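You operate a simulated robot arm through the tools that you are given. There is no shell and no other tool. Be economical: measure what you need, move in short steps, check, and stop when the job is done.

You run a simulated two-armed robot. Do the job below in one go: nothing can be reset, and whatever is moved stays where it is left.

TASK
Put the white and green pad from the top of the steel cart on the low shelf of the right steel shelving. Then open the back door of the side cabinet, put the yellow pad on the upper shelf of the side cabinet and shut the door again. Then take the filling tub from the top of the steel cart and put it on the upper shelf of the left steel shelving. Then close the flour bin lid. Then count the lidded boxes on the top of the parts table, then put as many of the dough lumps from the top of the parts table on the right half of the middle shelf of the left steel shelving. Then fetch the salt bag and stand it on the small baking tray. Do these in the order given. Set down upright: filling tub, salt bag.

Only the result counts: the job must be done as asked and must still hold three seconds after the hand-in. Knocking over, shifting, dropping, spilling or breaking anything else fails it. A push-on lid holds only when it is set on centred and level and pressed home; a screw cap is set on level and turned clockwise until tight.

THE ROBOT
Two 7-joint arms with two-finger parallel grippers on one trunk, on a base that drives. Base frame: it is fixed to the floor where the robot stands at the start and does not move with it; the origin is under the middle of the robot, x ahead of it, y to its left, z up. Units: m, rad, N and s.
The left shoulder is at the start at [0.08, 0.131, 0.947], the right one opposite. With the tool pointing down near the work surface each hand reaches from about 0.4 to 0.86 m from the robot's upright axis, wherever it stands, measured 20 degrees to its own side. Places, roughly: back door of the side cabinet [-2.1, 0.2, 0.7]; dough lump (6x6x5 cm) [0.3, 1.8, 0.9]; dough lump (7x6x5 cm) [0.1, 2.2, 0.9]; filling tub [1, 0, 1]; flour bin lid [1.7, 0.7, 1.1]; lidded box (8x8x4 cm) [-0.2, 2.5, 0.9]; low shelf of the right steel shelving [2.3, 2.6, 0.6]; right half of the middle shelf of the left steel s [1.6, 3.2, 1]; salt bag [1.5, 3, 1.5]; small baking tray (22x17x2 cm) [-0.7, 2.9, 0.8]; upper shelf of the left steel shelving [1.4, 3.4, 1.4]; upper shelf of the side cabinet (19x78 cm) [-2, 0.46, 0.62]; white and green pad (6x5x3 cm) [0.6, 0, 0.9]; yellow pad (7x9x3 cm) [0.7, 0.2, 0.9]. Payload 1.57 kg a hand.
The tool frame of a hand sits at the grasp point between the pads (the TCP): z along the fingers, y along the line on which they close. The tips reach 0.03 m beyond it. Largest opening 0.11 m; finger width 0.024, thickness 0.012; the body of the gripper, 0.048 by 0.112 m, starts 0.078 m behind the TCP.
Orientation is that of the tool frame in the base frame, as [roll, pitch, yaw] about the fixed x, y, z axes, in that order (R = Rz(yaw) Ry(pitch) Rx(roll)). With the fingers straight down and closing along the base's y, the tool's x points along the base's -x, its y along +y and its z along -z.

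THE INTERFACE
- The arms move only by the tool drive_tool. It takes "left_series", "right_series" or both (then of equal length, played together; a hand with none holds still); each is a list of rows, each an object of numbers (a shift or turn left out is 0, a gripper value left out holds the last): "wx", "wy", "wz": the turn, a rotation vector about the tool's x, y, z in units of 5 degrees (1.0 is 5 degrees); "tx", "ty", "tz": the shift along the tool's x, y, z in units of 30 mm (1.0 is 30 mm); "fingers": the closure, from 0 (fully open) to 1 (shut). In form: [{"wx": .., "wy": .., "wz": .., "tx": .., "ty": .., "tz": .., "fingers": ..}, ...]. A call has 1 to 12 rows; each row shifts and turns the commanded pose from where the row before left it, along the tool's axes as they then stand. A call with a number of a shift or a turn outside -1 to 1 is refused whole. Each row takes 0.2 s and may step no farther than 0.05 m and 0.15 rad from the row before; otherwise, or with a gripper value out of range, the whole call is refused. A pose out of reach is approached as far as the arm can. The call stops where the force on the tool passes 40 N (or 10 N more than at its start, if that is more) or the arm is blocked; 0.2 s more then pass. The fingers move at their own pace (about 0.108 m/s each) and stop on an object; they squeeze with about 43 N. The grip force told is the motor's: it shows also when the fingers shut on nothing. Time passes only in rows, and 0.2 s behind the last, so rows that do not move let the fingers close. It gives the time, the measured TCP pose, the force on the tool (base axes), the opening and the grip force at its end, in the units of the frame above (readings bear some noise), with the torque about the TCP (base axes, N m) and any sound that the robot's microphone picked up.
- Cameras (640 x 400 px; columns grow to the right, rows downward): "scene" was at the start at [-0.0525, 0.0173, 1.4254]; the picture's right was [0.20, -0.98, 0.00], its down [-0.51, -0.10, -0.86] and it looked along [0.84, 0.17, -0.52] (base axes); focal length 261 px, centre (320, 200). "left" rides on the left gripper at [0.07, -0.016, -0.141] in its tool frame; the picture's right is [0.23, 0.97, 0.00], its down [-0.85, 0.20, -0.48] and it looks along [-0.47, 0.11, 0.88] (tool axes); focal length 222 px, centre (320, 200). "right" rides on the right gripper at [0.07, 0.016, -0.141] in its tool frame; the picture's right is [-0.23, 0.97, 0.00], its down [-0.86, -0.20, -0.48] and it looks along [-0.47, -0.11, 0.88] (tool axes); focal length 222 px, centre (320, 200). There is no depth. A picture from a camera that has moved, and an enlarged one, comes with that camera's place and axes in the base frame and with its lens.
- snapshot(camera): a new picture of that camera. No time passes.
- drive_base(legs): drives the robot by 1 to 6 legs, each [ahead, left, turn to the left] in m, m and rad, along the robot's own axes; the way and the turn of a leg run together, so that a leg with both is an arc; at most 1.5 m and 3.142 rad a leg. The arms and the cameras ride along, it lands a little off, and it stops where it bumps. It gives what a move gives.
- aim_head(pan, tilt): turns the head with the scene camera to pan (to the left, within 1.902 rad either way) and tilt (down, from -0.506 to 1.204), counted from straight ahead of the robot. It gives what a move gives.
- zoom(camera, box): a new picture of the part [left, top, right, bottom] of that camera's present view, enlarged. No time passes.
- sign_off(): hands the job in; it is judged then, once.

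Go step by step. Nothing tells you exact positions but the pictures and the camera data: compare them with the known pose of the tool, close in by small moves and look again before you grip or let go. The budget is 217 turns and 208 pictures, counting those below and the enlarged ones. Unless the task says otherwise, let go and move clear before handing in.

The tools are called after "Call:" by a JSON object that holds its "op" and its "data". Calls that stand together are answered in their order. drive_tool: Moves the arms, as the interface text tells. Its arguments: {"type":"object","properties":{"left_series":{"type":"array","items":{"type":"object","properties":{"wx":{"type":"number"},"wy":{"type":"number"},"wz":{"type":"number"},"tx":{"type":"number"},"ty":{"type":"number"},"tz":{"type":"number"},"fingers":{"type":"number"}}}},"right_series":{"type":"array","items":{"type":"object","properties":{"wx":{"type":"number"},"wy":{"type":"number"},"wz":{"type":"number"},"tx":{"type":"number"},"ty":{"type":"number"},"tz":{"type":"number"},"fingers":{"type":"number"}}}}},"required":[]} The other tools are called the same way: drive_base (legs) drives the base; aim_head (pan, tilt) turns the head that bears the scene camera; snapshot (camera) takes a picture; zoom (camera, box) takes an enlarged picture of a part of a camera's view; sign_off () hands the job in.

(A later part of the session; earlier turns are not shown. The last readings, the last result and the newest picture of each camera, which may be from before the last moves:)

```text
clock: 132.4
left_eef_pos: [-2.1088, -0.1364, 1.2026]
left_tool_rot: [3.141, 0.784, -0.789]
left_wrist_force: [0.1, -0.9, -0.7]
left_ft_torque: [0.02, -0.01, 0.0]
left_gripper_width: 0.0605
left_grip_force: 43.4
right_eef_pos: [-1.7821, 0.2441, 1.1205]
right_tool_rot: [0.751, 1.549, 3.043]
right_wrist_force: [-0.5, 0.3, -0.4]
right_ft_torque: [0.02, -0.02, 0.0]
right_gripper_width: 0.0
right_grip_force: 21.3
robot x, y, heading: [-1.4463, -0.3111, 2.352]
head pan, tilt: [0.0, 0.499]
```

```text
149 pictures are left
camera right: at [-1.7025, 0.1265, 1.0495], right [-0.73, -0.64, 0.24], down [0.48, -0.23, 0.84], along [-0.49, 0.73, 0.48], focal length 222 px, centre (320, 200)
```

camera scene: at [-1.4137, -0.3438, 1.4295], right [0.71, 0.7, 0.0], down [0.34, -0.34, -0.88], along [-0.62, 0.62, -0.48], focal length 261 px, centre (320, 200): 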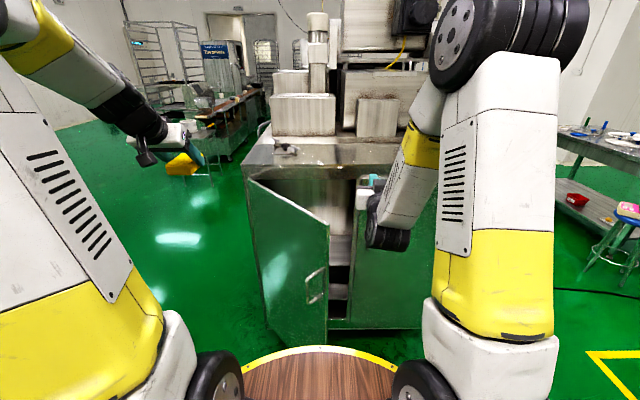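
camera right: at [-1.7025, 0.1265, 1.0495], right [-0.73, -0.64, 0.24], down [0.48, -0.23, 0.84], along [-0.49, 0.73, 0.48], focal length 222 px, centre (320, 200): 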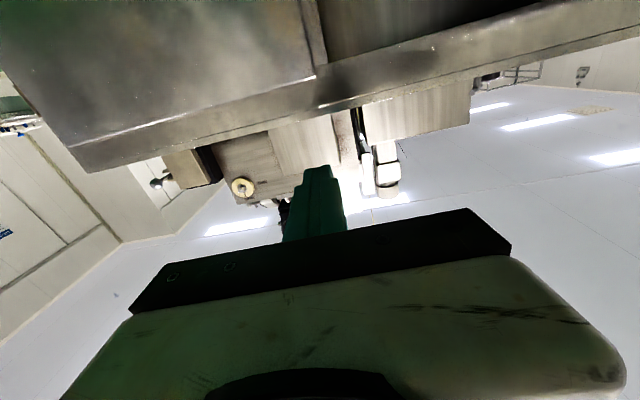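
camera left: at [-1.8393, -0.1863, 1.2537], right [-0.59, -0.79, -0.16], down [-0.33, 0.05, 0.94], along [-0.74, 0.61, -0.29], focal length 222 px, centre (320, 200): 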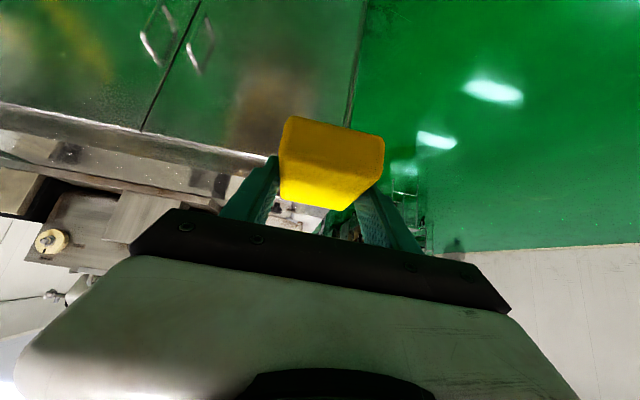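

Call:
{"op": "drive_tool", "data": {"right_series": [{"tx": 1}, {"tx": 1}, {"tx": 1}, {"tx": 1}, {"tx": 1}, {"tx": 1}, {"tx": 1}, {"tx": 1}, {"tx": 1}, {"tx": 1}]}}

Call:
{"op": "snapshot", "data": {"camera": "scene"}}

```text
clock: 134.6
left_eef_pos: [-2.1076, -0.1366, 1.204]
left_tool_rot: [3.142, 0.785, -0.789]
left_wrist_force: [0.8, -0.7, -0.4]
left_ft_torque: [-0.02, -0.03, -0.02]
left_gripper_width: 0.061
left_grip_force: 43.2
right_eef_pos: [-1.7887, 0.2442, 0.82]
right_tool_rot: [0.736, 1.55, 3.026]
right_wrist_force: [-0.4, -0.2, 0.5]
right_ft_torque: [0.02, 0.0, -0.03]
right_gripper_width: 0.0001
right_grip_force: 21.4
robot x, y, heading: [-1.4479, -0.3039, 2.348]
head pan, tilt: [0.0, 0.499]
```

```text
148 pictures are left
camera scene: at [-1.4134, -0.3437, 1.4295], right [0.71, 0.7, 0.0], down [0.34, -0.34, -0.88], along [-0.62, 0.62, -0.48], focal length 261 px, centre (320, 200)
```

scene: 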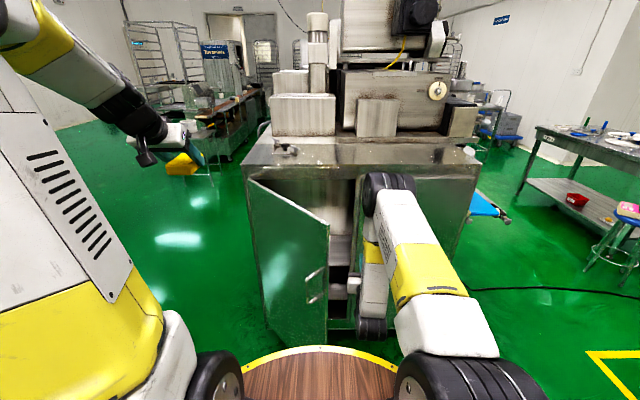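

Call:
{"op": "drive_tool", "data": {"right_series": [{"ty": 0.9}, {"ty": 0.9}, {"ty": 0.9}, {"ty": 0.9}, {"ty": 0.9}, {"ty": 0.9}, {"ty": 0.9}, {"ty": 0.9}, {"ty": 0.9}, {"ty": 0.9}]}}

Call:
{"op": "snapshot", "data": {"camera": "scene"}}

```text
clock: 136.8
left_eef_pos: [-2.1073, -0.1365, 1.2041]
left_tool_rot: [3.141, 0.785, -0.79]
left_wrist_force: [0.0, 0.4, -0.5]
left_ft_torque: [-0.01, -0.01, 0.03]
left_gripper_width: 0.0606
left_grip_force: 43.1
right_eef_pos: [-1.9911, 0.0682, 0.8222]
right_tool_rot: [0.769, 1.55, 3.057]
right_wrist_force: [-0.2, 0.4, 0.2]
right_ft_torque: [-0.01, -0.02, 0.02]
right_gripper_width: 0.0
right_grip_force: 21.5
robot x, y, heading: [-1.449, -0.3115, 2.35]
head pan, tilt: [0.0, 0.499]
```

```text
147 pictures are left
camera scene: at [-1.4135, -0.3434, 1.4295], right [0.71, 0.7, 0.0], down [0.34, -0.34, -0.88], along [-0.62, 0.62, -0.48], focal length 261 px, centre (320, 200)
```

scene: 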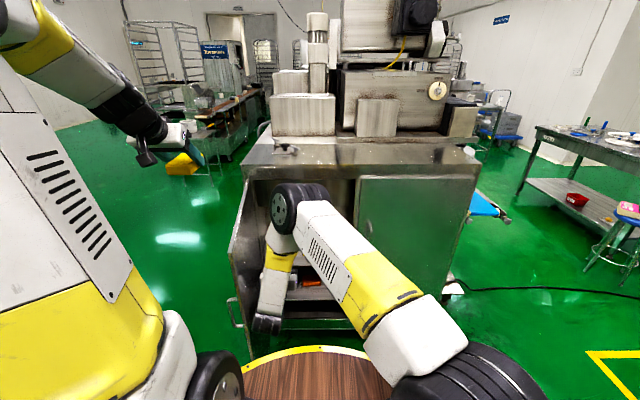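

The door stands open past 90°. I take the right hand out and up to see the shelf.

Call:
{"op": "drive_tool", "data": {"right_series": [{"ty": -1}, {"ty": -1}, {"ty": -1}, {"ty": -1}, {"ty": -1}, {"ty": -1}, {"ty": -1}, {"ty": -1}, {"ty": -1}]}}

Call:
{"op": "drive_tool", "data": {"right_series": [{"tx": -1}, {"tx": -1}, {"tx": -1}, {"tx": -1}, {"tx": -1}, {"tx": -1}, {"tx": -1}, {"tx": -1}, {"tx": -1}, {"tx": -1}, {"tx": -1}]}}

Call:
{"op": "zoom", "data": {"camera": "scene", "box": [200, 130, 420, 370]}}

```text
clock: 138.8
left_eef_pos: [-2.1083, -0.1369, 1.2025]
left_tool_rot: [3.14, 0.785, -0.79]
left_wrist_force: [0.1, 0.1, -1.1]
left_ft_torque: [0.03, -0.03, 0.01]
left_gripper_width: 0.0609
left_grip_force: 42.8
right_eef_pos: [-1.7873, 0.2434, 0.8206]
right_tool_rot: [0.747, 1.55, 3.034]
right_wrist_force: [0.3, 0.3, -0.4]
right_ft_torque: [0.0, 0.02, -0.04]
right_gripper_width: 0.0
right_grip_force: 20.9
robot x, y, heading: [-1.4461, -0.3125, 2.353]
head pan, tilt: [0.0, 0.499]
```

```text
clock: 141.2
left_eef_pos: [-2.1088, -0.1367, 1.2029]
left_tool_rot: [3.141, 0.785, -0.788]
left_wrist_force: [0.1, -0.1, 0.0]
left_ft_torque: [0.01, -0.03, -0.01]
left_gripper_width: 0.0607
left_grip_force: 43.2
right_eef_pos: [-1.781, 0.2432, 1.1515]
right_tool_rot: [0.767, 1.551, 3.057]
right_wrist_force: [-0.3, 1.0, 0.0]
right_ft_torque: [0.02, 0.0, 0.01]
right_gripper_width: 0.0
right_grip_force: 21.3
robot x, y, heading: [-1.4481, -0.3084, 2.351]
head pan, tilt: [0.0, 0.499]
```

```text
1.67 times, centred on (310, 250) of scene
camera zoom: at [-1.4137, -0.3434, 1.4295], right [0.71, 0.7, 0.0], down [0.34, -0.34, -0.88], along [-0.62, 0.62, -0.48], focal length 436 px, centre (337, 117)
```

zoom: 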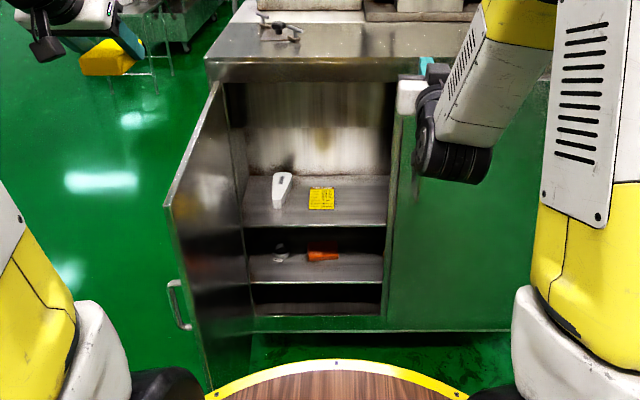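

The upper shelf holds a white tool and a yellow card, with free room at the right of the opening. I'll come in with the left hand slightly from the left, so I turn the base 20° right.

Call:
{"op": "drive_base", "data": {"legs": [[0.04, -0.05, 0], [0, 0, -0.35]]}}

Call:
{"op": "snapshot", "data": {"camera": "scene"}}

```text
clock: 143.3
left_eef_pos: [-2.003, 0.1416, 1.2022]
left_tool_rot: [3.141, 0.785, -1.136]
left_wrist_force: [-0.5, -0.7, 0.9]
left_ft_torque: [-0.02, 0.02, 0.0]
left_gripper_width: 0.0611
left_grip_force: 42.8
right_eef_pos: [-1.5663, 0.3872, 1.1514]
right_tool_rot: [0.747, 1.548, 2.692]
right_wrist_force: [-0.8, 0.3, -0.4]
right_ft_torque: [0.01, -0.02, -0.01]
right_gripper_width: 0.0
right_grip_force: 21.4
robot x, y, heading: [-1.4404, -0.2467, 2.01]
head pan, tilt: [0.0, 0.499]
```

```text
145 pictures are left
camera scene: at [-1.4201, -0.2896, 1.4295], right [0.91, 0.42, 0.0], down [0.2, -0.43, -0.88], along [-0.37, 0.8, -0.48], focal length 261 px, centre (320, 200)
```

scene: 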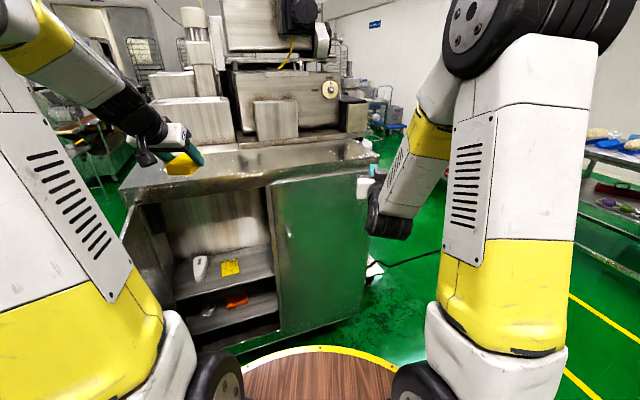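

T for the pad is about 0.81 m ahead, 0.27 m left in my frame. I lower the left hand in front of the opening in two parts.

Call:
{"op": "drive_tool", "data": {"left_series": [{"ty": -0.8}, {"ty": -0.8}, {"ty": -0.73}, {"tx": 0.943, "tz": 0.907}, {"tx": 0.943, "tz": 0.907}, {"tx": 0.943, "tz": 0.907}, {"tx": 0.943, "tz": 0.907}, {"tx": 0.943, "tz": 0.907}, {"tx": 0.943, "tz": 0.907}, {"tx": 0.943, "tz": 0.907}]}}

Call:
{"op": "snapshot", "data": {"camera": "scene"}}

Call:
{"op": "snapshot", "data": {"camera": "left"}}

```text
clock: 145.5
left_eef_pos: [-1.9365, 0.1641, 0.9296]
left_tool_rot: [3.139, 0.786, -1.138]
left_wrist_force: [-0.2, -0.5, 1.0]
left_ft_torque: [0.02, -0.01, -0.03]
left_gripper_width: 0.0608
left_grip_force: 42.9
right_eef_pos: [-1.5677, 0.3879, 1.1506]
right_tool_rot: [0.732, 1.549, 2.675]
right_wrist_force: [1.1, -0.6, 0.7]
right_ft_torque: [-0.01, -0.02, 0.01]
right_gripper_width: 0.0003
right_grip_force: 21.4
robot x, y, heading: [-1.4421, -0.2407, 2.009]
head pan, tilt: [0.0, 0.499]
```

```text
144 pictures are left
camera scene: at [-1.42, -0.2901, 1.4295], right [0.91, 0.42, 0.0], down [0.2, -0.43, -0.88], along [-0.37, 0.8, -0.48], focal length 261 px, centre (320, 200)
```

scene: 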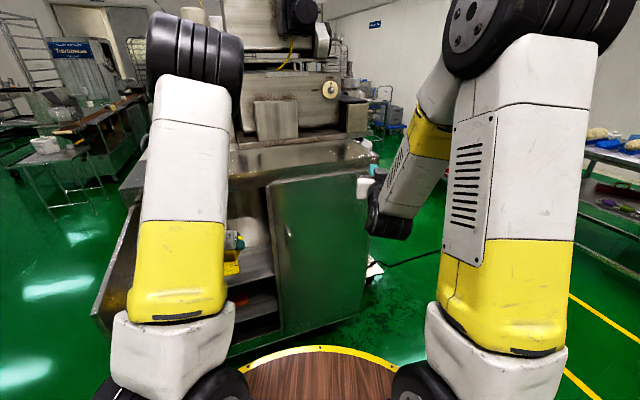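

```text
143 pictures are left
camera left: at [-1.8584, 0.0369, 0.9804], right [-0.82, -0.56, -0.16], down [-0.29, 0.16, 0.94], along [-0.5, 0.82, -0.29], focal length 222 px, centre (320, 200)
```

left: 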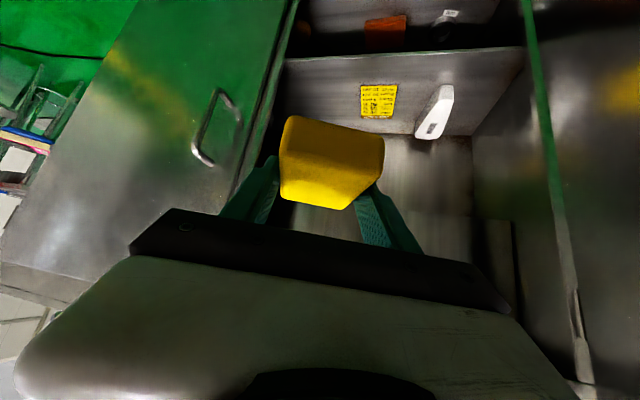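

Call:
{"op": "drive_tool", "data": {"left_series": [{"tx": 0.943, "tz": 0.907}, {"tx": 0.943, "tz": 0.907}, {"tx": 0.943, "tz": 0.907}, {"tx": 0.943, "tz": 0.907}, {"tx": 0.943, "tz": 0.907}, {"tx": 0.943, "tz": 0.907}]}}

Call:
{"op": "snapshot", "data": {"camera": "left"}}

```text
clock: 146.9
left_eef_pos: [-1.9358, 0.1621, 0.6945]
left_tool_rot: [-3.141, 0.786, -1.136]
left_wrist_force: [0.0, -0.2, 0.3]
left_ft_torque: [0.0, 0.01, -0.02]
left_gripper_width: 0.0608
left_grip_force: 43.6
right_eef_pos: [-1.5658, 0.3869, 1.1509]
right_tool_rot: [0.749, 1.55, 2.69]
right_wrist_force: [-0.3, -0.5, 0.8]
right_ft_torque: [0.01, -0.02, 0.02]
right_gripper_width: 0.0002
right_grip_force: 21.1
robot x, y, heading: [-1.4446, -0.2422, 2.003]
head pan, tilt: [0.0, 0.499]
```

```text
142 pictures are left
camera left: at [-1.858, 0.0328, 0.7441], right [-0.82, -0.56, -0.16], down [-0.29, 0.16, 0.94], along [-0.5, 0.82, -0.29], focal length 222 px, centre (320, 200)
```

left: 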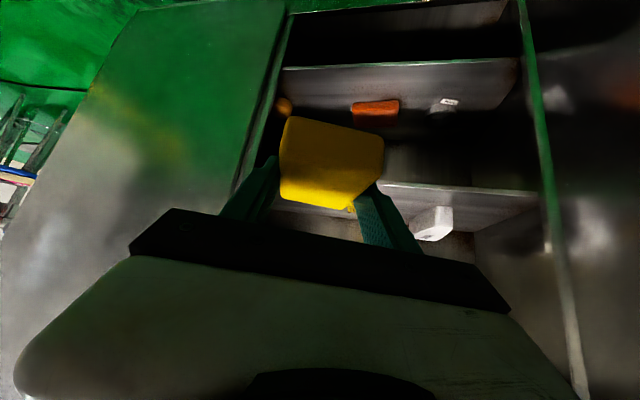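

Call:
{"op": "drive_tool", "data": {"left_series": [{"tx": -0.82, "tz": 0.915}, {"tx": -0.82, "tz": 0.915}, {"tx": -0.82, "tz": 0.915}]}}

Call:
{"op": "snapshot", "data": {"camera": "left"}}

Call:
{"op": "snapshot", "data": {"camera": "scene"}}

```text
clock: 147.7
left_eef_pos: [-1.9803, 0.2613, 0.6873]
left_tool_rot: [-3.141, 0.785, -1.136]
left_wrist_force: [0.0, -0.4, -1.0]
left_ft_torque: [-0.04, -0.01, 0.01]
left_gripper_width: 0.0609
left_grip_force: 43.5
right_eef_pos: [-1.5668, 0.3868, 1.1511]
right_tool_rot: [0.749, 1.55, 2.691]
right_wrist_force: [0.8, -0.2, 0.0]
right_ft_torque: [-0.01, 0.02, 0.01]
right_gripper_width: 0.0001
right_grip_force: 21.1
robot x, y, heading: [-1.4427, -0.246, 2.004]
head pan, tilt: [0.0, 0.499]
```

```text
141 pictures are left
camera left: at [-1.9025, 0.1336, 0.7385], right [-0.82, -0.56, -0.16], down [-0.29, 0.16, 0.94], along [-0.5, 0.82, -0.29], focal length 222 px, centre (320, 200)
```

left: 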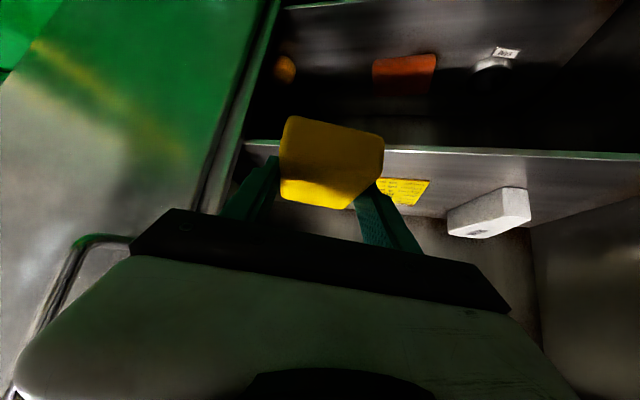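

```text
140 pictures are left
camera scene: at [-1.42, -0.2896, 1.4295], right [0.91, 0.42, 0.0], down [0.2, -0.43, -0.88], along [-0.37, 0.8, -0.48], focal length 261 px, centre (320, 200)
```

scene: 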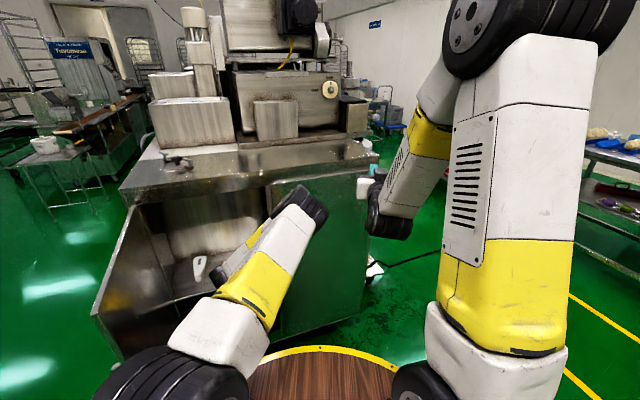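

Clearance to the closed door's edge is small, so I shift 2 cm left and finish the advance.

Call:
{"op": "drive_tool", "data": {"left_series": [{"ty": 0.35}, {"ty": 0.35}, {"tx": -0.82, "tz": 0.915}, {"tx": -0.82, "tz": 0.915}, {"tx": -0.7, "tz": 0.8}]}}

Call:
{"op": "snapshot", "data": {"camera": "left"}}

Call:
{"op": "snapshot", "data": {"camera": "scene"}}

```text
clock: 148.9
left_eef_pos: [-2.0444, 0.35, 0.6815]
left_tool_rot: [-3.141, 0.785, -1.135]
left_wrist_force: [0.3, -0.2, -0.3]
left_ft_torque: [0.01, 0.02, 0.05]
left_gripper_width: 0.061
left_grip_force: 43.1
right_eef_pos: [-1.5672, 0.3878, 1.1498]
right_tool_rot: [0.753, 1.551, 2.695]
right_wrist_force: [-0.6, -0.4, 0.1]
right_ft_torque: [0.01, 0.02, 0.03]
right_gripper_width: 0.0004
right_grip_force: 21.3
robot x, y, heading: [-1.4411, -0.2425, 2.004]
head pan, tilt: [0.0, 0.499]
```

```text
139 pictures are left
camera left: at [-1.9675, 0.2212, 0.7314], right [-0.82, -0.56, -0.16], down [-0.29, 0.16, 0.94], along [-0.5, 0.82, -0.29], focal length 222 px, centre (320, 200)
```

left: 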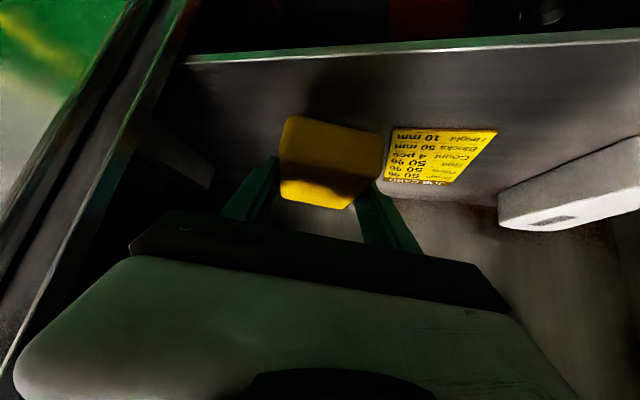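

```text
138 pictures are left
camera scene: at [-1.4199, -0.2896, 1.4295], right [0.91, 0.42, 0.0], down [0.2, -0.43, -0.88], along [-0.37, 0.8, -0.48], focal length 261 px, centre (320, 200)
```

scene: 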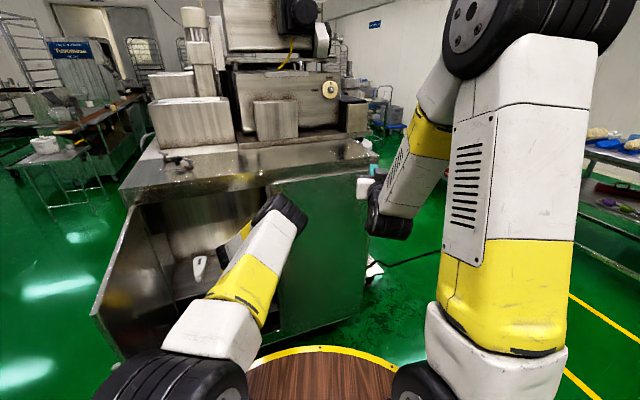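

The card's edge is about 7 mm from the pad, so I shift 1 cm right and then descend to the shelf.

Call:
{"op": "drive_tool", "data": {"left_series": [{"ty": -0.35}, {"tx": 0.2, "tz": 0.2}, {"tx": 0.2, "tz": 0.2}, {"tx": 0.15, "tz": 0.15}, {}]}}

Call:
{"op": "snapshot", "data": {"camera": "left"}}

```text
clock: 150.1
left_eef_pos: [-2.0359, 0.3525, 0.6585]
left_tool_rot: [-3.141, 0.785, -1.135]
left_wrist_force: [-0.1, -0.2, -0.7]
left_ft_torque: [-0.02, 0.02, -0.01]
left_gripper_width: 0.0608
left_grip_force: 42.8
right_eef_pos: [-1.566, 0.3868, 1.1506]
right_tool_rot: [0.751, 1.55, 2.695]
right_wrist_force: [0.9, 0.6, 0.5]
right_ft_torque: [0.0, 0.0, -0.02]
right_gripper_width: 0.0001
right_grip_force: 21.3
robot x, y, heading: [-1.4407, -0.2456, 2.0]
head pan, tilt: [0.0, 0.499]
```

```text
137 pictures are left
camera left: at [-1.9581, 0.2247, 0.7083], right [-0.82, -0.56, -0.16], down [-0.29, 0.16, 0.94], along [-0.5, 0.82, -0.29], focal length 222 px, centre (320, 200)
```

left: 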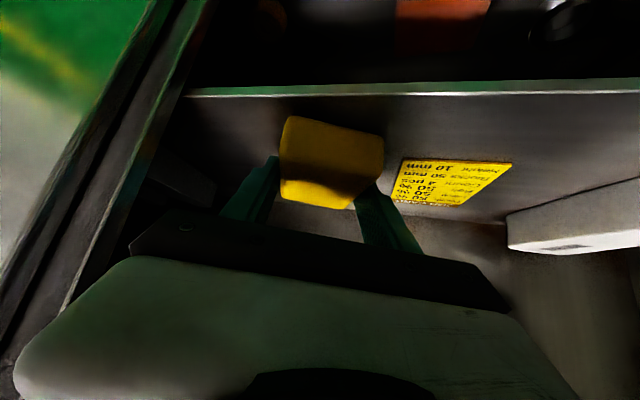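

Call:
{"op": "drive_tool", "data": {"left_series": [{"tx": 0.06, "tz": 0.06}, {"tx": 0.06, "tz": 0.06}, {"tx": 0.06, "tz": 0.06}, {}]}}

```text
clock: 151.1
left_eef_pos: [-2.0364, 0.3543, 0.6526]
left_tool_rot: [3.14, 0.792, -1.137]
left_wrist_force: [3.5, -7.1, 31.7]
left_ft_torque: [-0.28, -0.02, 0.02]
left_gripper_width: 0.0606
left_grip_force: 43.2
right_eef_pos: [-1.5653, 0.3859, 1.1518]
right_tool_rot: [0.735, 1.548, 2.677]
right_wrist_force: [-0.8, 0.0, 0.4]
right_ft_torque: [0.0, -0.01, -0.01]
right_gripper_width: 0.0
right_grip_force: 21.3
robot x, y, heading: [-1.4382, -0.2414, 2.009]
head pan, tilt: [0.0, 0.499]
```

Contact with the shelf. Release a little and back out along the tool axis.

Call:
{"op": "drive_tool", "data": {"left_series": [{"tx": -0.04, "tz": -0.04}, {"fingers": 0.3}, {"fingers": 0.3}, {"fingers": 0.3}, {"tz": -0.6}, {"tz": -0.6}, {"tz": -0.6}]}}

Call:
{"op": "snapshot", "data": {"camera": "left"}}

```text
clock: 152.7
left_eef_pos: [-2.0193, 0.3177, 0.6899]
left_tool_rot: [3.141, 0.785, -1.136]
left_wrist_force: [-0.1, -0.1, -0.6]
left_ft_torque: [-0.01, 0.02, 0.01]
left_gripper_width: 0.0772
left_grip_force: 0.1
right_eef_pos: [-1.566, 0.3887, 1.151]
right_tool_rot: [0.753, 1.55, 2.696]
right_wrist_force: [-0.5, 0.2, 0.2]
right_ft_torque: [0.0, 0.02, 0.01]
right_gripper_width: 0.0
right_grip_force: 21.5
robot x, y, heading: [-1.4389, -0.2439, 2.009]
head pan, tilt: [0.0, 0.499]
```

```text
136 pictures are left
camera left: at [-1.9422, 0.1895, 0.7405], right [-0.82, -0.56, -0.16], down [-0.29, 0.16, 0.94], along [-0.5, 0.82, -0.29], focal length 222 px, centre (320, 200)
```

left: 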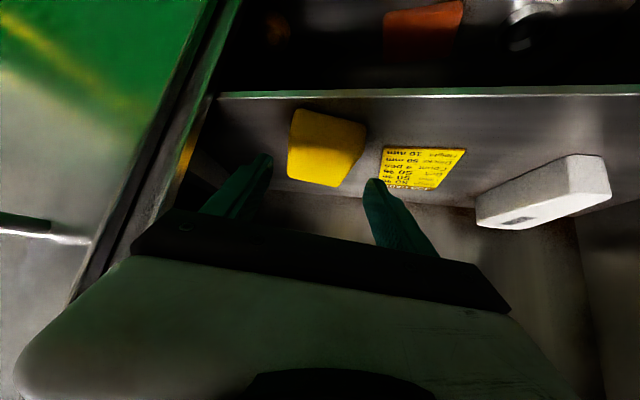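

The yellow pad lies on the upper shelf, clear of the card. I withdraw the left hand and raise it.

Call:
{"op": "drive_tool", "data": {"left_series": [{"tx": 0.7, "tz": -0.75}, {"tx": 0.7, "tz": -0.75}, {"tx": 0.7, "tz": -0.75}, {"tx": 0.7, "tz": -0.75}, {"tx": 0.7, "tz": -0.75}, {"tx": 0.7, "tz": -0.75}, {"tx": 0.7, "tz": -0.75}]}}

Call:
{"op": "drive_tool", "data": {"left_series": [{"tx": -0.94, "tz": -0.94}, {"tx": -0.94, "tz": -0.94}, {"tx": -0.94, "tz": -0.94}, {"tx": -0.94, "tz": -0.94}, {"tx": -0.94, "tz": -0.94}, {"tx": -0.94, "tz": -0.94}, {"tx": -0.94, "tz": -0.94}, {"tx": -0.94, "tz": -0.94}, {"tx": -0.94, "tz": -0.94}, {"tx": -0.94, "tz": -0.94}, {"tx": -0.94, "tz": -0.94}, {"tx": -0.94, "tz": -0.94}]}}

Call:
{"op": "snapshot", "data": {"camera": "scene"}}

```text
clock: 154.3
left_eef_pos: [-1.9277, 0.123, 0.696]
left_tool_rot: [3.142, 0.785, -1.136]
left_wrist_force: [0.2, 0.0, -0.9]
left_ft_torque: [-0.06, -0.02, 0.01]
left_gripper_width: 0.0771
left_grip_force: 0.0
right_eef_pos: [-1.5656, 0.3876, 1.1512]
right_tool_rot: [0.755, 1.55, 2.699]
right_wrist_force: [-0.2, 1.0, -0.6]
right_ft_torque: [0.03, 0.02, 0.03]
right_gripper_width: 0.0
right_grip_force: 21.6
robot x, y, heading: [-1.4397, -0.2424, 2.003]
head pan, tilt: [0.0, 0.499]
```

```text
clock: 156.9
left_eef_pos: [-1.9269, 0.1224, 1.1765]
left_tool_rot: [3.141, 0.786, -1.137]
left_wrist_force: [0.9, 0.3, -0.4]
left_ft_torque: [-0.03, 0.01, -0.01]
left_gripper_width: 0.0768
left_grip_force: 0.0
right_eef_pos: [-1.5669, 0.3865, 1.1508]
right_tool_rot: [0.754, 1.548, 2.696]
right_wrist_force: [-0.1, 0.1, 0.2]
right_ft_torque: [-0.01, -0.02, 0.01]
right_gripper_width: 0.0001
right_grip_force: 21.7
robot x, y, heading: [-1.439, -0.2436, 2.005]
head pan, tilt: [0.0, 0.499]
```

```text
135 pictures are left
camera scene: at [-1.4202, -0.2894, 1.4295], right [0.91, 0.42, 0.0], down [0.2, -0.43, -0.88], along [-0.37, 0.8, -0.48], focal length 261 px, centre (320, 200)
```

scene: 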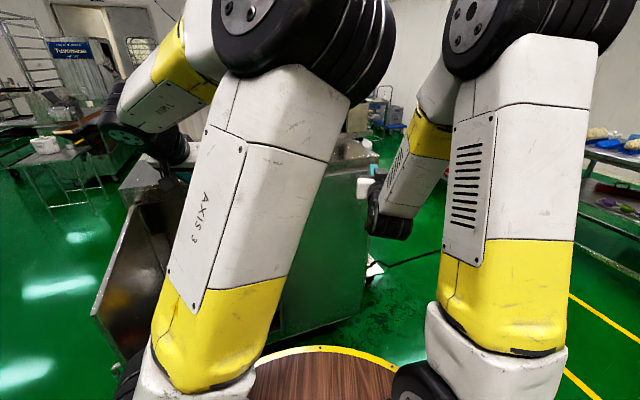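

The pad is in. To shut the door I turn back square, strafe left past the door, and will push it from its outer side with the right hand.

Call:
{"op": "drive_base", "data": {"legs": [[0, 0, 0.347], [0, 0.58, 0]]}}

Call:
{"op": "snapshot", "data": {"camera": "scene"}}

```text
clock: 161.3
left_eef_pos: [-2.4421, -0.4909, 1.1765]
left_tool_rot: [-3.141, 0.785, -0.781]
left_wrist_force: [-0.3, 0.2, 0.3]
left_ft_torque: [0.03, -0.01, -0.01]
left_gripper_width: 0.0768
left_grip_force: 0.1
right_eef_pos: [-2.1979, -0.1171, 1.1503]
right_tool_rot: [0.751, 1.55, 3.049]
right_wrist_force: [-0.1, 0.0, -0.5]
right_ft_torque: [0.03, 0.01, -0.01]
right_gripper_width: 0.0
right_grip_force: 21.9
robot x, y, heading: [-1.8568, -0.664, 2.365]
head pan, tilt: [0.0, 0.499]
```

```text
134 pictures are left
camera scene: at [-1.8241, -0.7004, 1.4295], right [0.7, 0.71, 0.0], down [0.34, -0.34, -0.88], along [-0.62, 0.62, -0.48], focal length 261 px, centre (320, 200)
```

scene: 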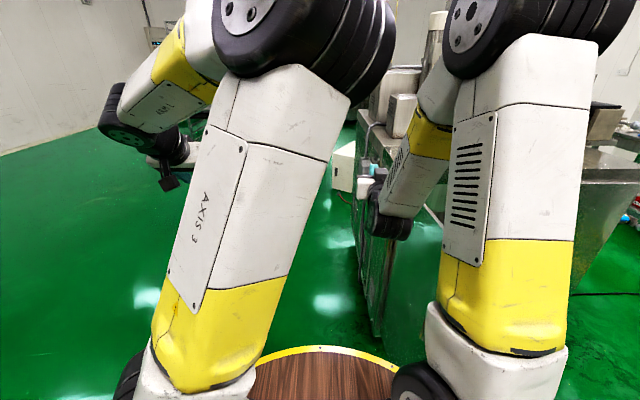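

Call:
{"op": "drive_tool", "data": {"right_series": [{"tx": 1, "ty": 0.2}, {"tx": 1, "ty": 0.2}, {"tx": 1, "ty": 0.2}, {"tx": 1}, {"tx": 1}, {"tx": 1}, {"tx": 1}, {"tx": 1}, {"tx": 1}, {"tx": 1}, {"tx": 1}]}}

Call:
{"op": "drive_tool", "data": {"right_series": [{"ty": -0.9}, {"ty": -0.9}, {"ty": -0.9}, {"ty": -0.9}, {"ty": -0.9}, {"ty": -0.9}, {"ty": -0.9}, {"ty": -0.9}, {"ty": -0.9}]}}

Call:
{"op": "snapshot", "data": {"camera": "scene"}}

Call:
{"op": "snapshot", "data": {"camera": "right"}}

```text
clock: 163.7
left_eef_pos: [-2.4436, -0.4895, 1.1768]
left_tool_rot: [3.141, 0.785, -0.781]
left_wrist_force: [0.4, 0.4, 0.1]
left_ft_torque: [0.01, 0.02, 0.0]
left_gripper_width: 0.0771
left_grip_force: 0.0
right_eef_pos: [-2.2175, -0.1288, 0.8204]
right_tool_rot: [0.724, 1.55, 3.019]
right_wrist_force: [0.8, -0.7, 0.6]
right_ft_torque: [-0.01, 0.02, -0.01]
right_gripper_width: 0.0001
right_grip_force: 21.1
robot x, y, heading: [-1.8556, -0.6633, 2.363]
head pan, tilt: [0.0, 0.499]
```

```text
clock: 165.7
left_eef_pos: [-2.444, -0.4909, 1.1757]
left_tool_rot: [3.141, 0.785, -0.781]
left_wrist_force: [0.1, -0.7, 0.5]
left_ft_torque: [0.0, -0.02, -0.01]
left_gripper_width: 0.077
left_grip_force: 0.1
right_eef_pos: [-2.0342, 0.0355, 0.8171]
right_tool_rot: [0.758, 1.553, 3.057]
right_wrist_force: [-0.1, -0.2, 0.3]
right_ft_torque: [0.0, -0.01, -0.03]
right_gripper_width: 0.0
right_grip_force: 20.7
robot x, y, heading: [-1.8588, -0.6665, 2.365]
head pan, tilt: [0.0, 0.499]
```

```text
133 pictures are left
camera scene: at [-1.8243, -0.7004, 1.4295], right [0.7, 0.71, 0.0], down [0.34, -0.34, -0.88], along [-0.62, 0.62, -0.48], focal length 261 px, centre (320, 200)
```

scene: 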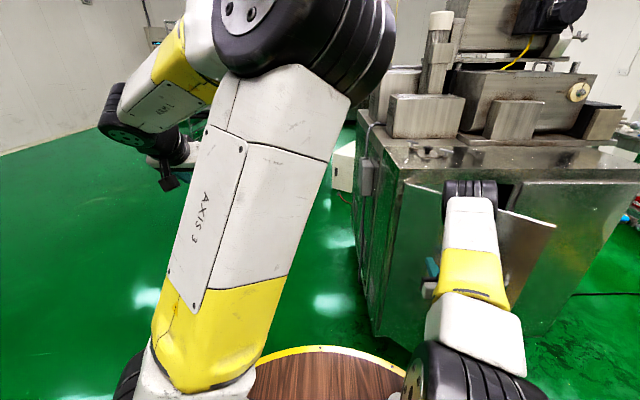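

```text
132 pictures are left
camera right: at [-1.9553, -0.0827, 0.7452], right [-0.72, -0.65, 0.24], down [0.48, -0.23, 0.85], along [-0.49, 0.73, 0.48], focal length 222 px, centre (320, 200)
```

right: 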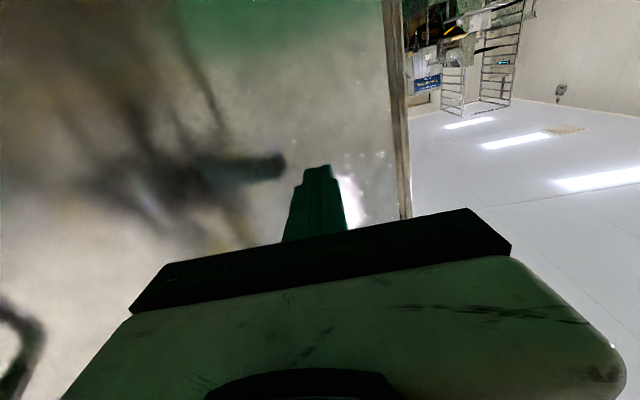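

The door is swinging shut ahead of the hand. I keep pushing right and then forward.

Call:
{"op": "drive_tool", "data": {"right_series": [{"ty": -0.9}, {"ty": -0.9}, {"ty": -0.9}, {"ty": -0.7, "tz": 0.4}, {"ty": -0.5, "tz": 0.6}, {"ty": -0.3, "tz": 0.7}]}}

Call:
{"op": "snapshot", "data": {"camera": "scene"}}

Call:
{"op": "snapshot", "data": {"camera": "right"}}

```text
clock: 167.1
left_eef_pos: [-2.4423, -0.4913, 1.1762]
left_tool_rot: [3.141, 0.785, -0.781]
left_wrist_force: [-0.2, 0.3, 0.7]
left_ft_torque: [0.0, 0.02, -0.04]
left_gripper_width: 0.0769
left_grip_force: 0.0
right_eef_pos: [-1.9741, 0.1562, 0.8161]
right_tool_rot: [0.786, 1.55, 3.085]
right_wrist_force: [-0.9, 0.4, -0.7]
right_ft_torque: [-0.01, 0.04, -0.01]
right_gripper_width: 0.0
right_grip_force: 21.7
robot x, y, heading: [-1.859, -0.6637, 2.354]
head pan, tilt: [0.0, 0.499]
```

```text
131 pictures are left
camera scene: at [-1.8241, -0.7003, 1.4295], right [0.7, 0.71, 0.0], down [0.34, -0.34, -0.88], along [-0.62, 0.62, -0.48], focal length 261 px, centre (320, 200)
```

scene: 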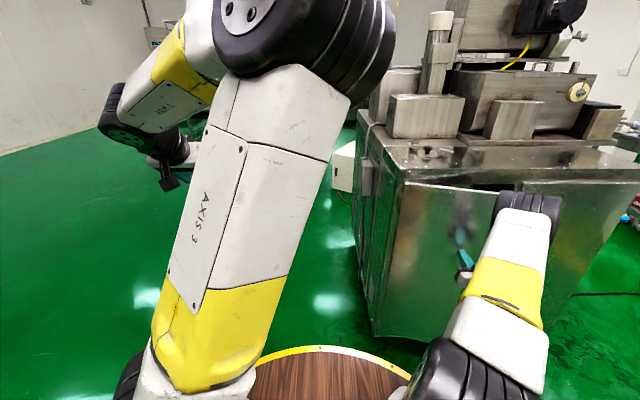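

```text
130 pictures are left
camera right: at [-1.8948, 0.0387, 0.7448], right [-0.72, -0.65, 0.24], down [0.48, -0.23, 0.85], along [-0.49, 0.73, 0.48], focal length 222 px, centre (320, 200)
```

right: 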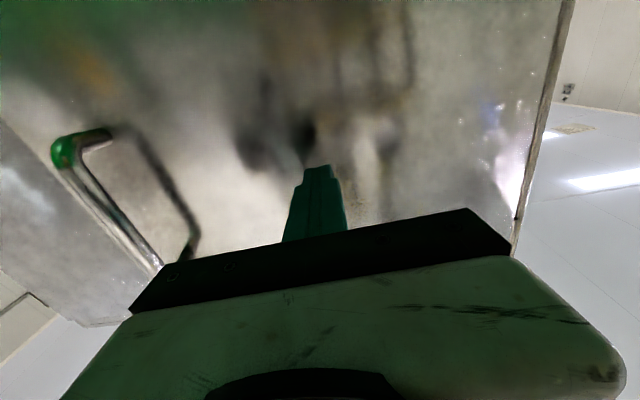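

Call:
{"op": "drive_tool", "data": {"right_series": [{"tz": 0.6}, {"tz": 0.6}, {"tz": 0.5}, {"tz": 0.4}, {"tz": 0.3}, {"tz": 0.3}]}}

Call:
{"op": "snapshot", "data": {"camera": "scene"}}

```text
clock: 168.5
left_eef_pos: [-2.443, -0.4916, 1.1766]
left_tool_rot: [-3.141, 0.785, -0.782]
left_wrist_force: [0.1, -0.2, -0.2]
left_ft_torque: [-0.01, -0.02, 0.02]
left_gripper_width: 0.0768
left_grip_force: 0.0
right_eef_pos: [-2.0243, 0.2094, 0.8159]
right_tool_rot: [0.73, 1.549, 3.034]
right_wrist_force: [8.8, -19.6, 11.4]
right_ft_torque: [-0.03, 0.17, 0.45]
right_gripper_width: 0.0002
right_grip_force: 20.9
robot x, y, heading: [-1.8588, -0.6639, 2.359]
head pan, tilt: [0.0, 0.499]
stopped in row 6 (right hand): the force on the tool passed its limit at 56 N (the readings are from after the stop); the commanded pose is now the measured one
```

```text
129 pictures are left
camera scene: at [-1.8233, -0.7022, 1.4295], right [0.7, 0.71, 0.0], down [0.34, -0.34, -0.88], along [-0.62, 0.62, -0.48], focal length 261 px, centre (320, 200)
```

scene: 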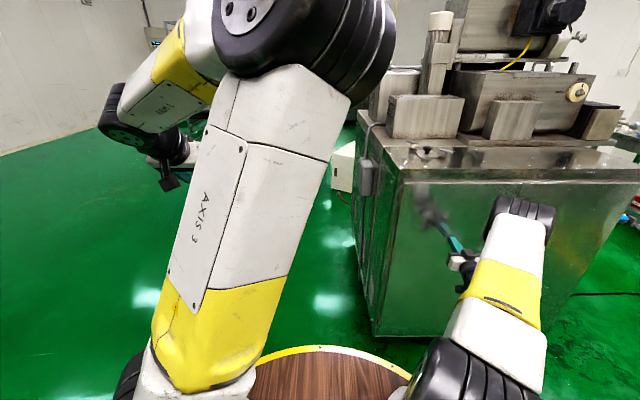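

The door met its stop. I back off and check that it is fully shut.

Call:
{"op": "drive_tool", "data": {"right_series": [{"tz": -0.8}, {"tz": -0.8}, {"tz": -0.8}, {"tz": -0.8}, {"tx": -1}, {"tx": -1}, {"tx": -1}, {"tx": -1}, {"tx": -1}, {"tx": -1}, {"tx": -1}, {"tx": -1}]}}

Call:
{"op": "drive_base", "data": {"legs": [[-0.25, -0.5, 0]]}}

Call:
{"op": "drive_tool", "data": {"right_series": [{"tx": -1}, {"tx": -1}, {"tx": -1}, {"tx": -1}]}}

Call:
{"op": "snapshot", "data": {"camera": "scene"}}

```text
clock: 171.1
left_eef_pos: [-2.4429, -0.4902, 1.1755]
left_tool_rot: [3.139, 0.786, -0.781]
left_wrist_force: [1.4, 0.2, -1.1]
left_ft_torque: [0.01, 0.03, 0.01]
left_gripper_width: 0.0768
left_grip_force: 0.3
right_eef_pos: [-1.9548, 0.1386, 1.0546]
right_tool_rot: [0.875, 1.552, -3.109]
right_wrist_force: [0.6, 0.8, -0.9]
right_ft_torque: [0.0, 0.03, 0.01]
right_gripper_width: 0.0
right_grip_force: 21.5
robot x, y, heading: [-1.8592, -0.668, 2.357]
head pan, tilt: [0.0, 0.499]
```

```text
clock: 174.3
left_eef_pos: [-1.9183, -0.3173, 1.1759]
left_tool_rot: [-3.141, 0.785, -0.761]
left_wrist_force: [-0.1, 0.4, -1.3]
left_ft_torque: [0.02, 0.01, 0.01]
left_gripper_width: 0.0769
left_grip_force: 0.0
right_eef_pos: [-1.4452, 0.3209, 1.055]
right_tool_rot: [0.837, 1.551, -3.127]
right_wrist_force: [-0.9, 0.3, 0.1]
right_ft_torque: [-0.01, -0.04, -0.01]
right_gripper_width: 0.0
right_grip_force: 21.1
robot x, y, heading: [-1.3255, -0.4784, 2.378]
head pan, tilt: [0.0, 0.499]
```

```text
clock: 175.3
left_eef_pos: [-1.9186, -0.318, 1.1762]
left_tool_rot: [3.14, 0.787, -0.76]
left_wrist_force: [-0.9, 0.4, -0.4]
left_ft_torque: [0.01, 0.0, 0.03]
left_gripper_width: 0.077
left_grip_force: 0.1
right_eef_pos: [-1.4428, 0.3225, 1.1761]
right_tool_rot: [0.871, 1.55, -3.093]
right_wrist_force: [0.3, 0.5, 0.3]
right_ft_torque: [0.0, 0.02, -0.02]
right_gripper_width: 0.0003
right_grip_force: 21.1
robot x, y, heading: [-1.3291, -0.4826, 2.383]
head pan, tilt: [0.0, 0.499]
```

```text
128 pictures are left
camera scene: at [-1.2952, -0.5142, 1.4295], right [0.69, 0.73, 0.0], down [0.35, -0.33, -0.88], along [-0.64, 0.6, -0.48], focal length 261 px, centre (320, 200)
```

scene: 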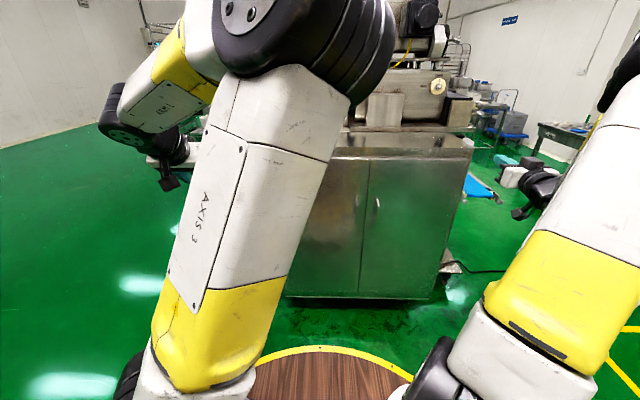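

Call:
{"op": "zoom", "data": {"camera": "scene", "box": [280, 130, 480, 310]}}

```text
2.22 times, centred on (380, 220) of scene
camera zoom: at [-1.2952, -0.5142, 1.4295], right [0.69, 0.73, 0.0], down [0.35, -0.33, -0.88], along [-0.64, 0.6, -0.48], focal length 581 px, centre (187, 156)
```

zoom: 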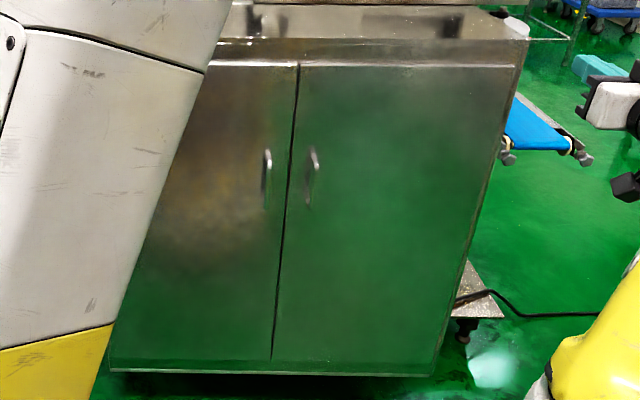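

The door is shut flush. Next is the filling tub: I'll approach the cart from its near side with the right hand tilted to about 70°, which suits both the cart and the high shelf.

Call:
{"op": "drive_base", "data": {"legs": [[0, 0, -1.598], [0.95, 0, 0], [0, -0.95, 0]]}}

Call:
{"op": "drive_tool", "data": {"right_series": [{"wy": 1, "fingers": 0}, {"wy": 1}, {"wy": 1}, {"wy": 1}]}}

Call:
{"op": "snapshot", "data": {"camera": "scene"}}

Call:
{"op": "snapshot", "data": {"camera": "right"}}

```text
clock: 188.2
left_eef_pos: [0.1537, 0.1294, 1.1768]
left_tool_rot: [3.139, 0.785, -2.356]
left_wrist_force: [0.8, 0.6, 0.9]
left_ft_torque: [0.0, -0.02, -0.03]
left_gripper_width: 0.0767
left_grip_force: 0.0
right_eef_pos: [0.7841, -0.3583, 1.1768]
right_tool_rot: [0.849, 1.552, 1.577]
right_wrist_force: [-0.4, 0.1, -0.4]
right_ft_torque: [-0.03, 0.04, -0.02]
right_gripper_width: 0.0001
right_grip_force: 21.0
robot x, y, heading: [-0.0224, -0.4529, 0.793]
head pan, tilt: [0.0, 0.499]
stopped in leg 3: the robot was blocked; the commanded pose is now the measured one
```

```text
clock: 189.2
left_eef_pos: [0.1536, 0.1297, 1.1768]
left_tool_rot: [3.14, 0.786, -2.353]
left_wrist_force: [-0.5, 0.5, -0.4]
left_ft_torque: [-0.03, -0.01, -0.03]
left_gripper_width: 0.0772
left_grip_force: 0.1
right_eef_pos: [0.7828, -0.3605, 1.1753]
right_tool_rot: [3.096, 1.231, -2.456]
right_wrist_force: [-1.0, -0.8, 0.0]
right_ft_torque: [-0.02, -0.02, -0.01]
right_gripper_width: 0.1099
right_grip_force: 0.1
robot x, y, heading: [-0.0178, -0.4556, 0.792]
head pan, tilt: [0.0, 0.499]
```

```text
126 pictures are left
camera scene: at [-0.0556, -0.4908, 1.4295], right [0.71, -0.7, 0.0], down [-0.34, -0.34, -0.88], along [0.62, 0.62, -0.48], focal length 261 px, centre (320, 200)
```

scene: 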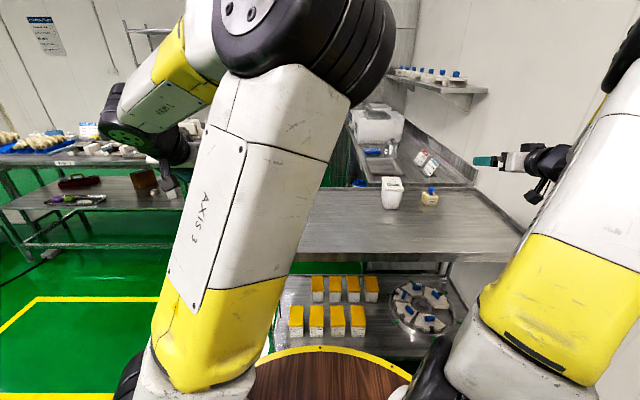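

```text
125 pictures are left
camera right: at [0.6556, -0.4522, 1.157], right [-0.59, 0.77, 0.23], down [0.02, -0.27, 0.96], along [0.81, 0.57, 0.15], focal length 222 px, centre (320, 200)
```

right: 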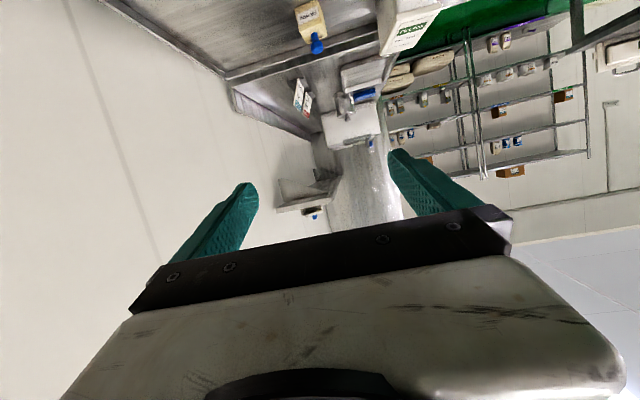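

The strafe was blocked near the end. I check what I touched on the right.

Call:
{"op": "aim_head", "data": {"pan": -1.4, "tilt": 0.6}}

Call:
{"op": "snapshot", "data": {"camera": "scene"}}

```text
clock: 190.8
left_eef_pos: [0.1543, 0.13, 1.1769]
left_tool_rot: [3.138, 0.785, -2.352]
left_wrist_force: [0.8, -0.2, 0.3]
left_ft_torque: [-0.03, -0.01, 0.02]
left_gripper_width: 0.0769
left_grip_force: 0.1
right_eef_pos: [0.7836, -0.3597, 1.1764]
right_tool_rot: [3.096, 1.236, -2.455]
right_wrist_force: [-0.4, 0.0, 0.7]
right_ft_torque: [0.0, -0.03, -0.02]
right_gripper_width: 0.11
right_grip_force: 0.0
robot x, y, heading: [-0.0151, -0.4542, 0.79]
head pan, tilt: [-1.4, 0.6]
```

```text
124 pictures are left
camera scene: at [-0.0471, -0.606, 1.4204], right [-0.57, -0.82, 0.0], down [-0.46, 0.32, -0.83], along [0.68, -0.47, -0.56], focal length 261 px, centre (320, 200)
```

scene: 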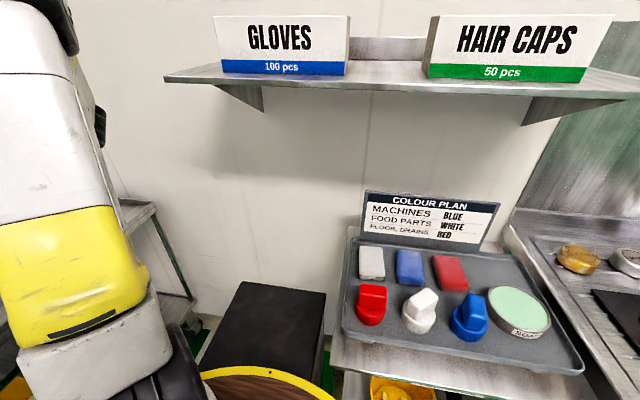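

I only touched the black-lidded bin, and comparing with the first pictures it hasn't moved (within about 1 cm). I back off it and move up to the cart.

Call:
{"op": "drive_base", "data": {"legs": [[0, 0.03, 0], [0.28, 0, 0]]}}

Call:
{"op": "aim_head", "data": {"pan": -0.35, "tilt": 0.6}}

Call:
{"op": "snapshot", "data": {"camera": "scene"}}

```text
clock: 193.2
left_eef_pos: [0.3285, 0.3517, 1.1761]
left_tool_rot: [3.139, 0.785, -2.346]
left_wrist_force: [-0.2, -0.3, -0.3]
left_ft_torque: [0.01, -0.02, -0.02]
left_gripper_width: 0.0774
left_grip_force: 0.0
right_eef_pos: [0.9607, -0.1335, 1.1751]
right_tool_rot: [3.097, 1.235, -2.45]
right_wrist_force: [-0.1, 0.7, 0.3]
right_ft_torque: [0.02, -0.01, 0.01]
right_gripper_width: 0.1101
right_grip_force: 0.0
robot x, y, heading: [0.1576, -0.2312, 0.793]
head pan, tilt: [-1.4, 0.6]
```

```text
clock: 194.4
left_eef_pos: [0.3289, 0.3525, 1.1767]
left_tool_rot: [3.14, 0.784, -2.349]
left_wrist_force: [-0.1, 0.4, -0.5]
left_ft_torque: [-0.01, 0.01, -0.01]
left_gripper_width: 0.0771
left_grip_force: 0.1
right_eef_pos: [0.9609, -0.1332, 1.1749]
right_tool_rot: [3.095, 1.233, -2.451]
right_wrist_force: [0.3, 0.9, -0.5]
right_ft_torque: [-0.01, 0.0, -0.04]
right_gripper_width: 0.1101
right_grip_force: 0.1
robot x, y, heading: [0.1547, -0.235, 0.794]
head pan, tilt: [-0.351, 0.6]
```

```text
123 pictures are left
camera scene: at [0.1382, -0.2958, 1.4204], right [0.43, -0.9, 0.0], down [-0.51, -0.24, -0.82], along [0.75, 0.35, -0.57], focal length 261 px, centre (320, 200)
```

scene: 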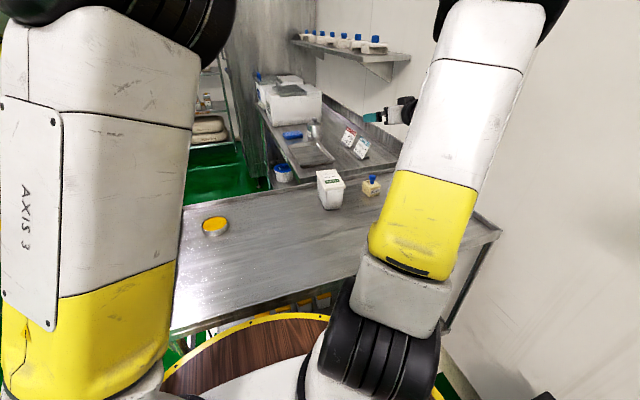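

Call:
{"op": "zoom", "data": {"camera": "scene", "box": [290, 140, 410, 220]}}

Call:
{"op": "snapshot", "data": {"camera": "right"}}

```text
5.00 times, centred on (350, 180) of scene
camera zoom: at [0.1382, -0.2958, 1.4204], right [0.43, -0.9, 0.0], down [-0.51, -0.24, -0.82], along [0.75, 0.35, -0.57], focal length 1306 px, centre (170, 300)
```

zoom: 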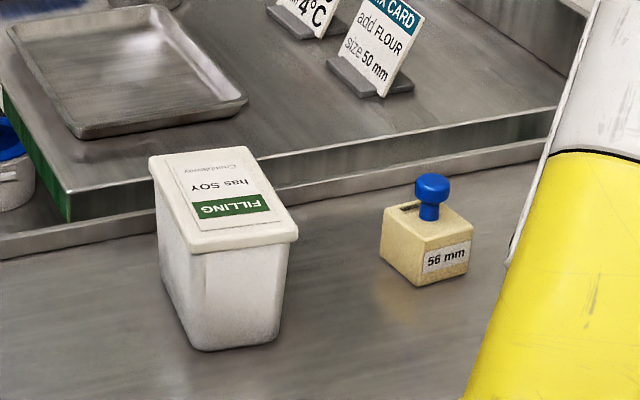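

```text
121 pictures are left
camera right: at [0.8331, -0.227, 1.157], right [-0.59, 0.77, 0.23], down [0.02, -0.27, 0.96], along [0.8, 0.58, 0.15], focal length 222 px, centre (320, 200)
```

right: 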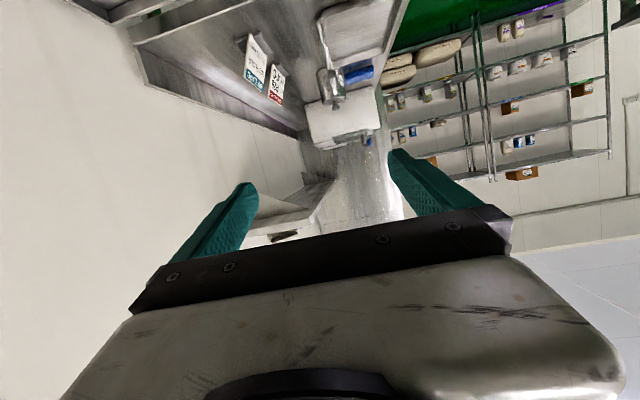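

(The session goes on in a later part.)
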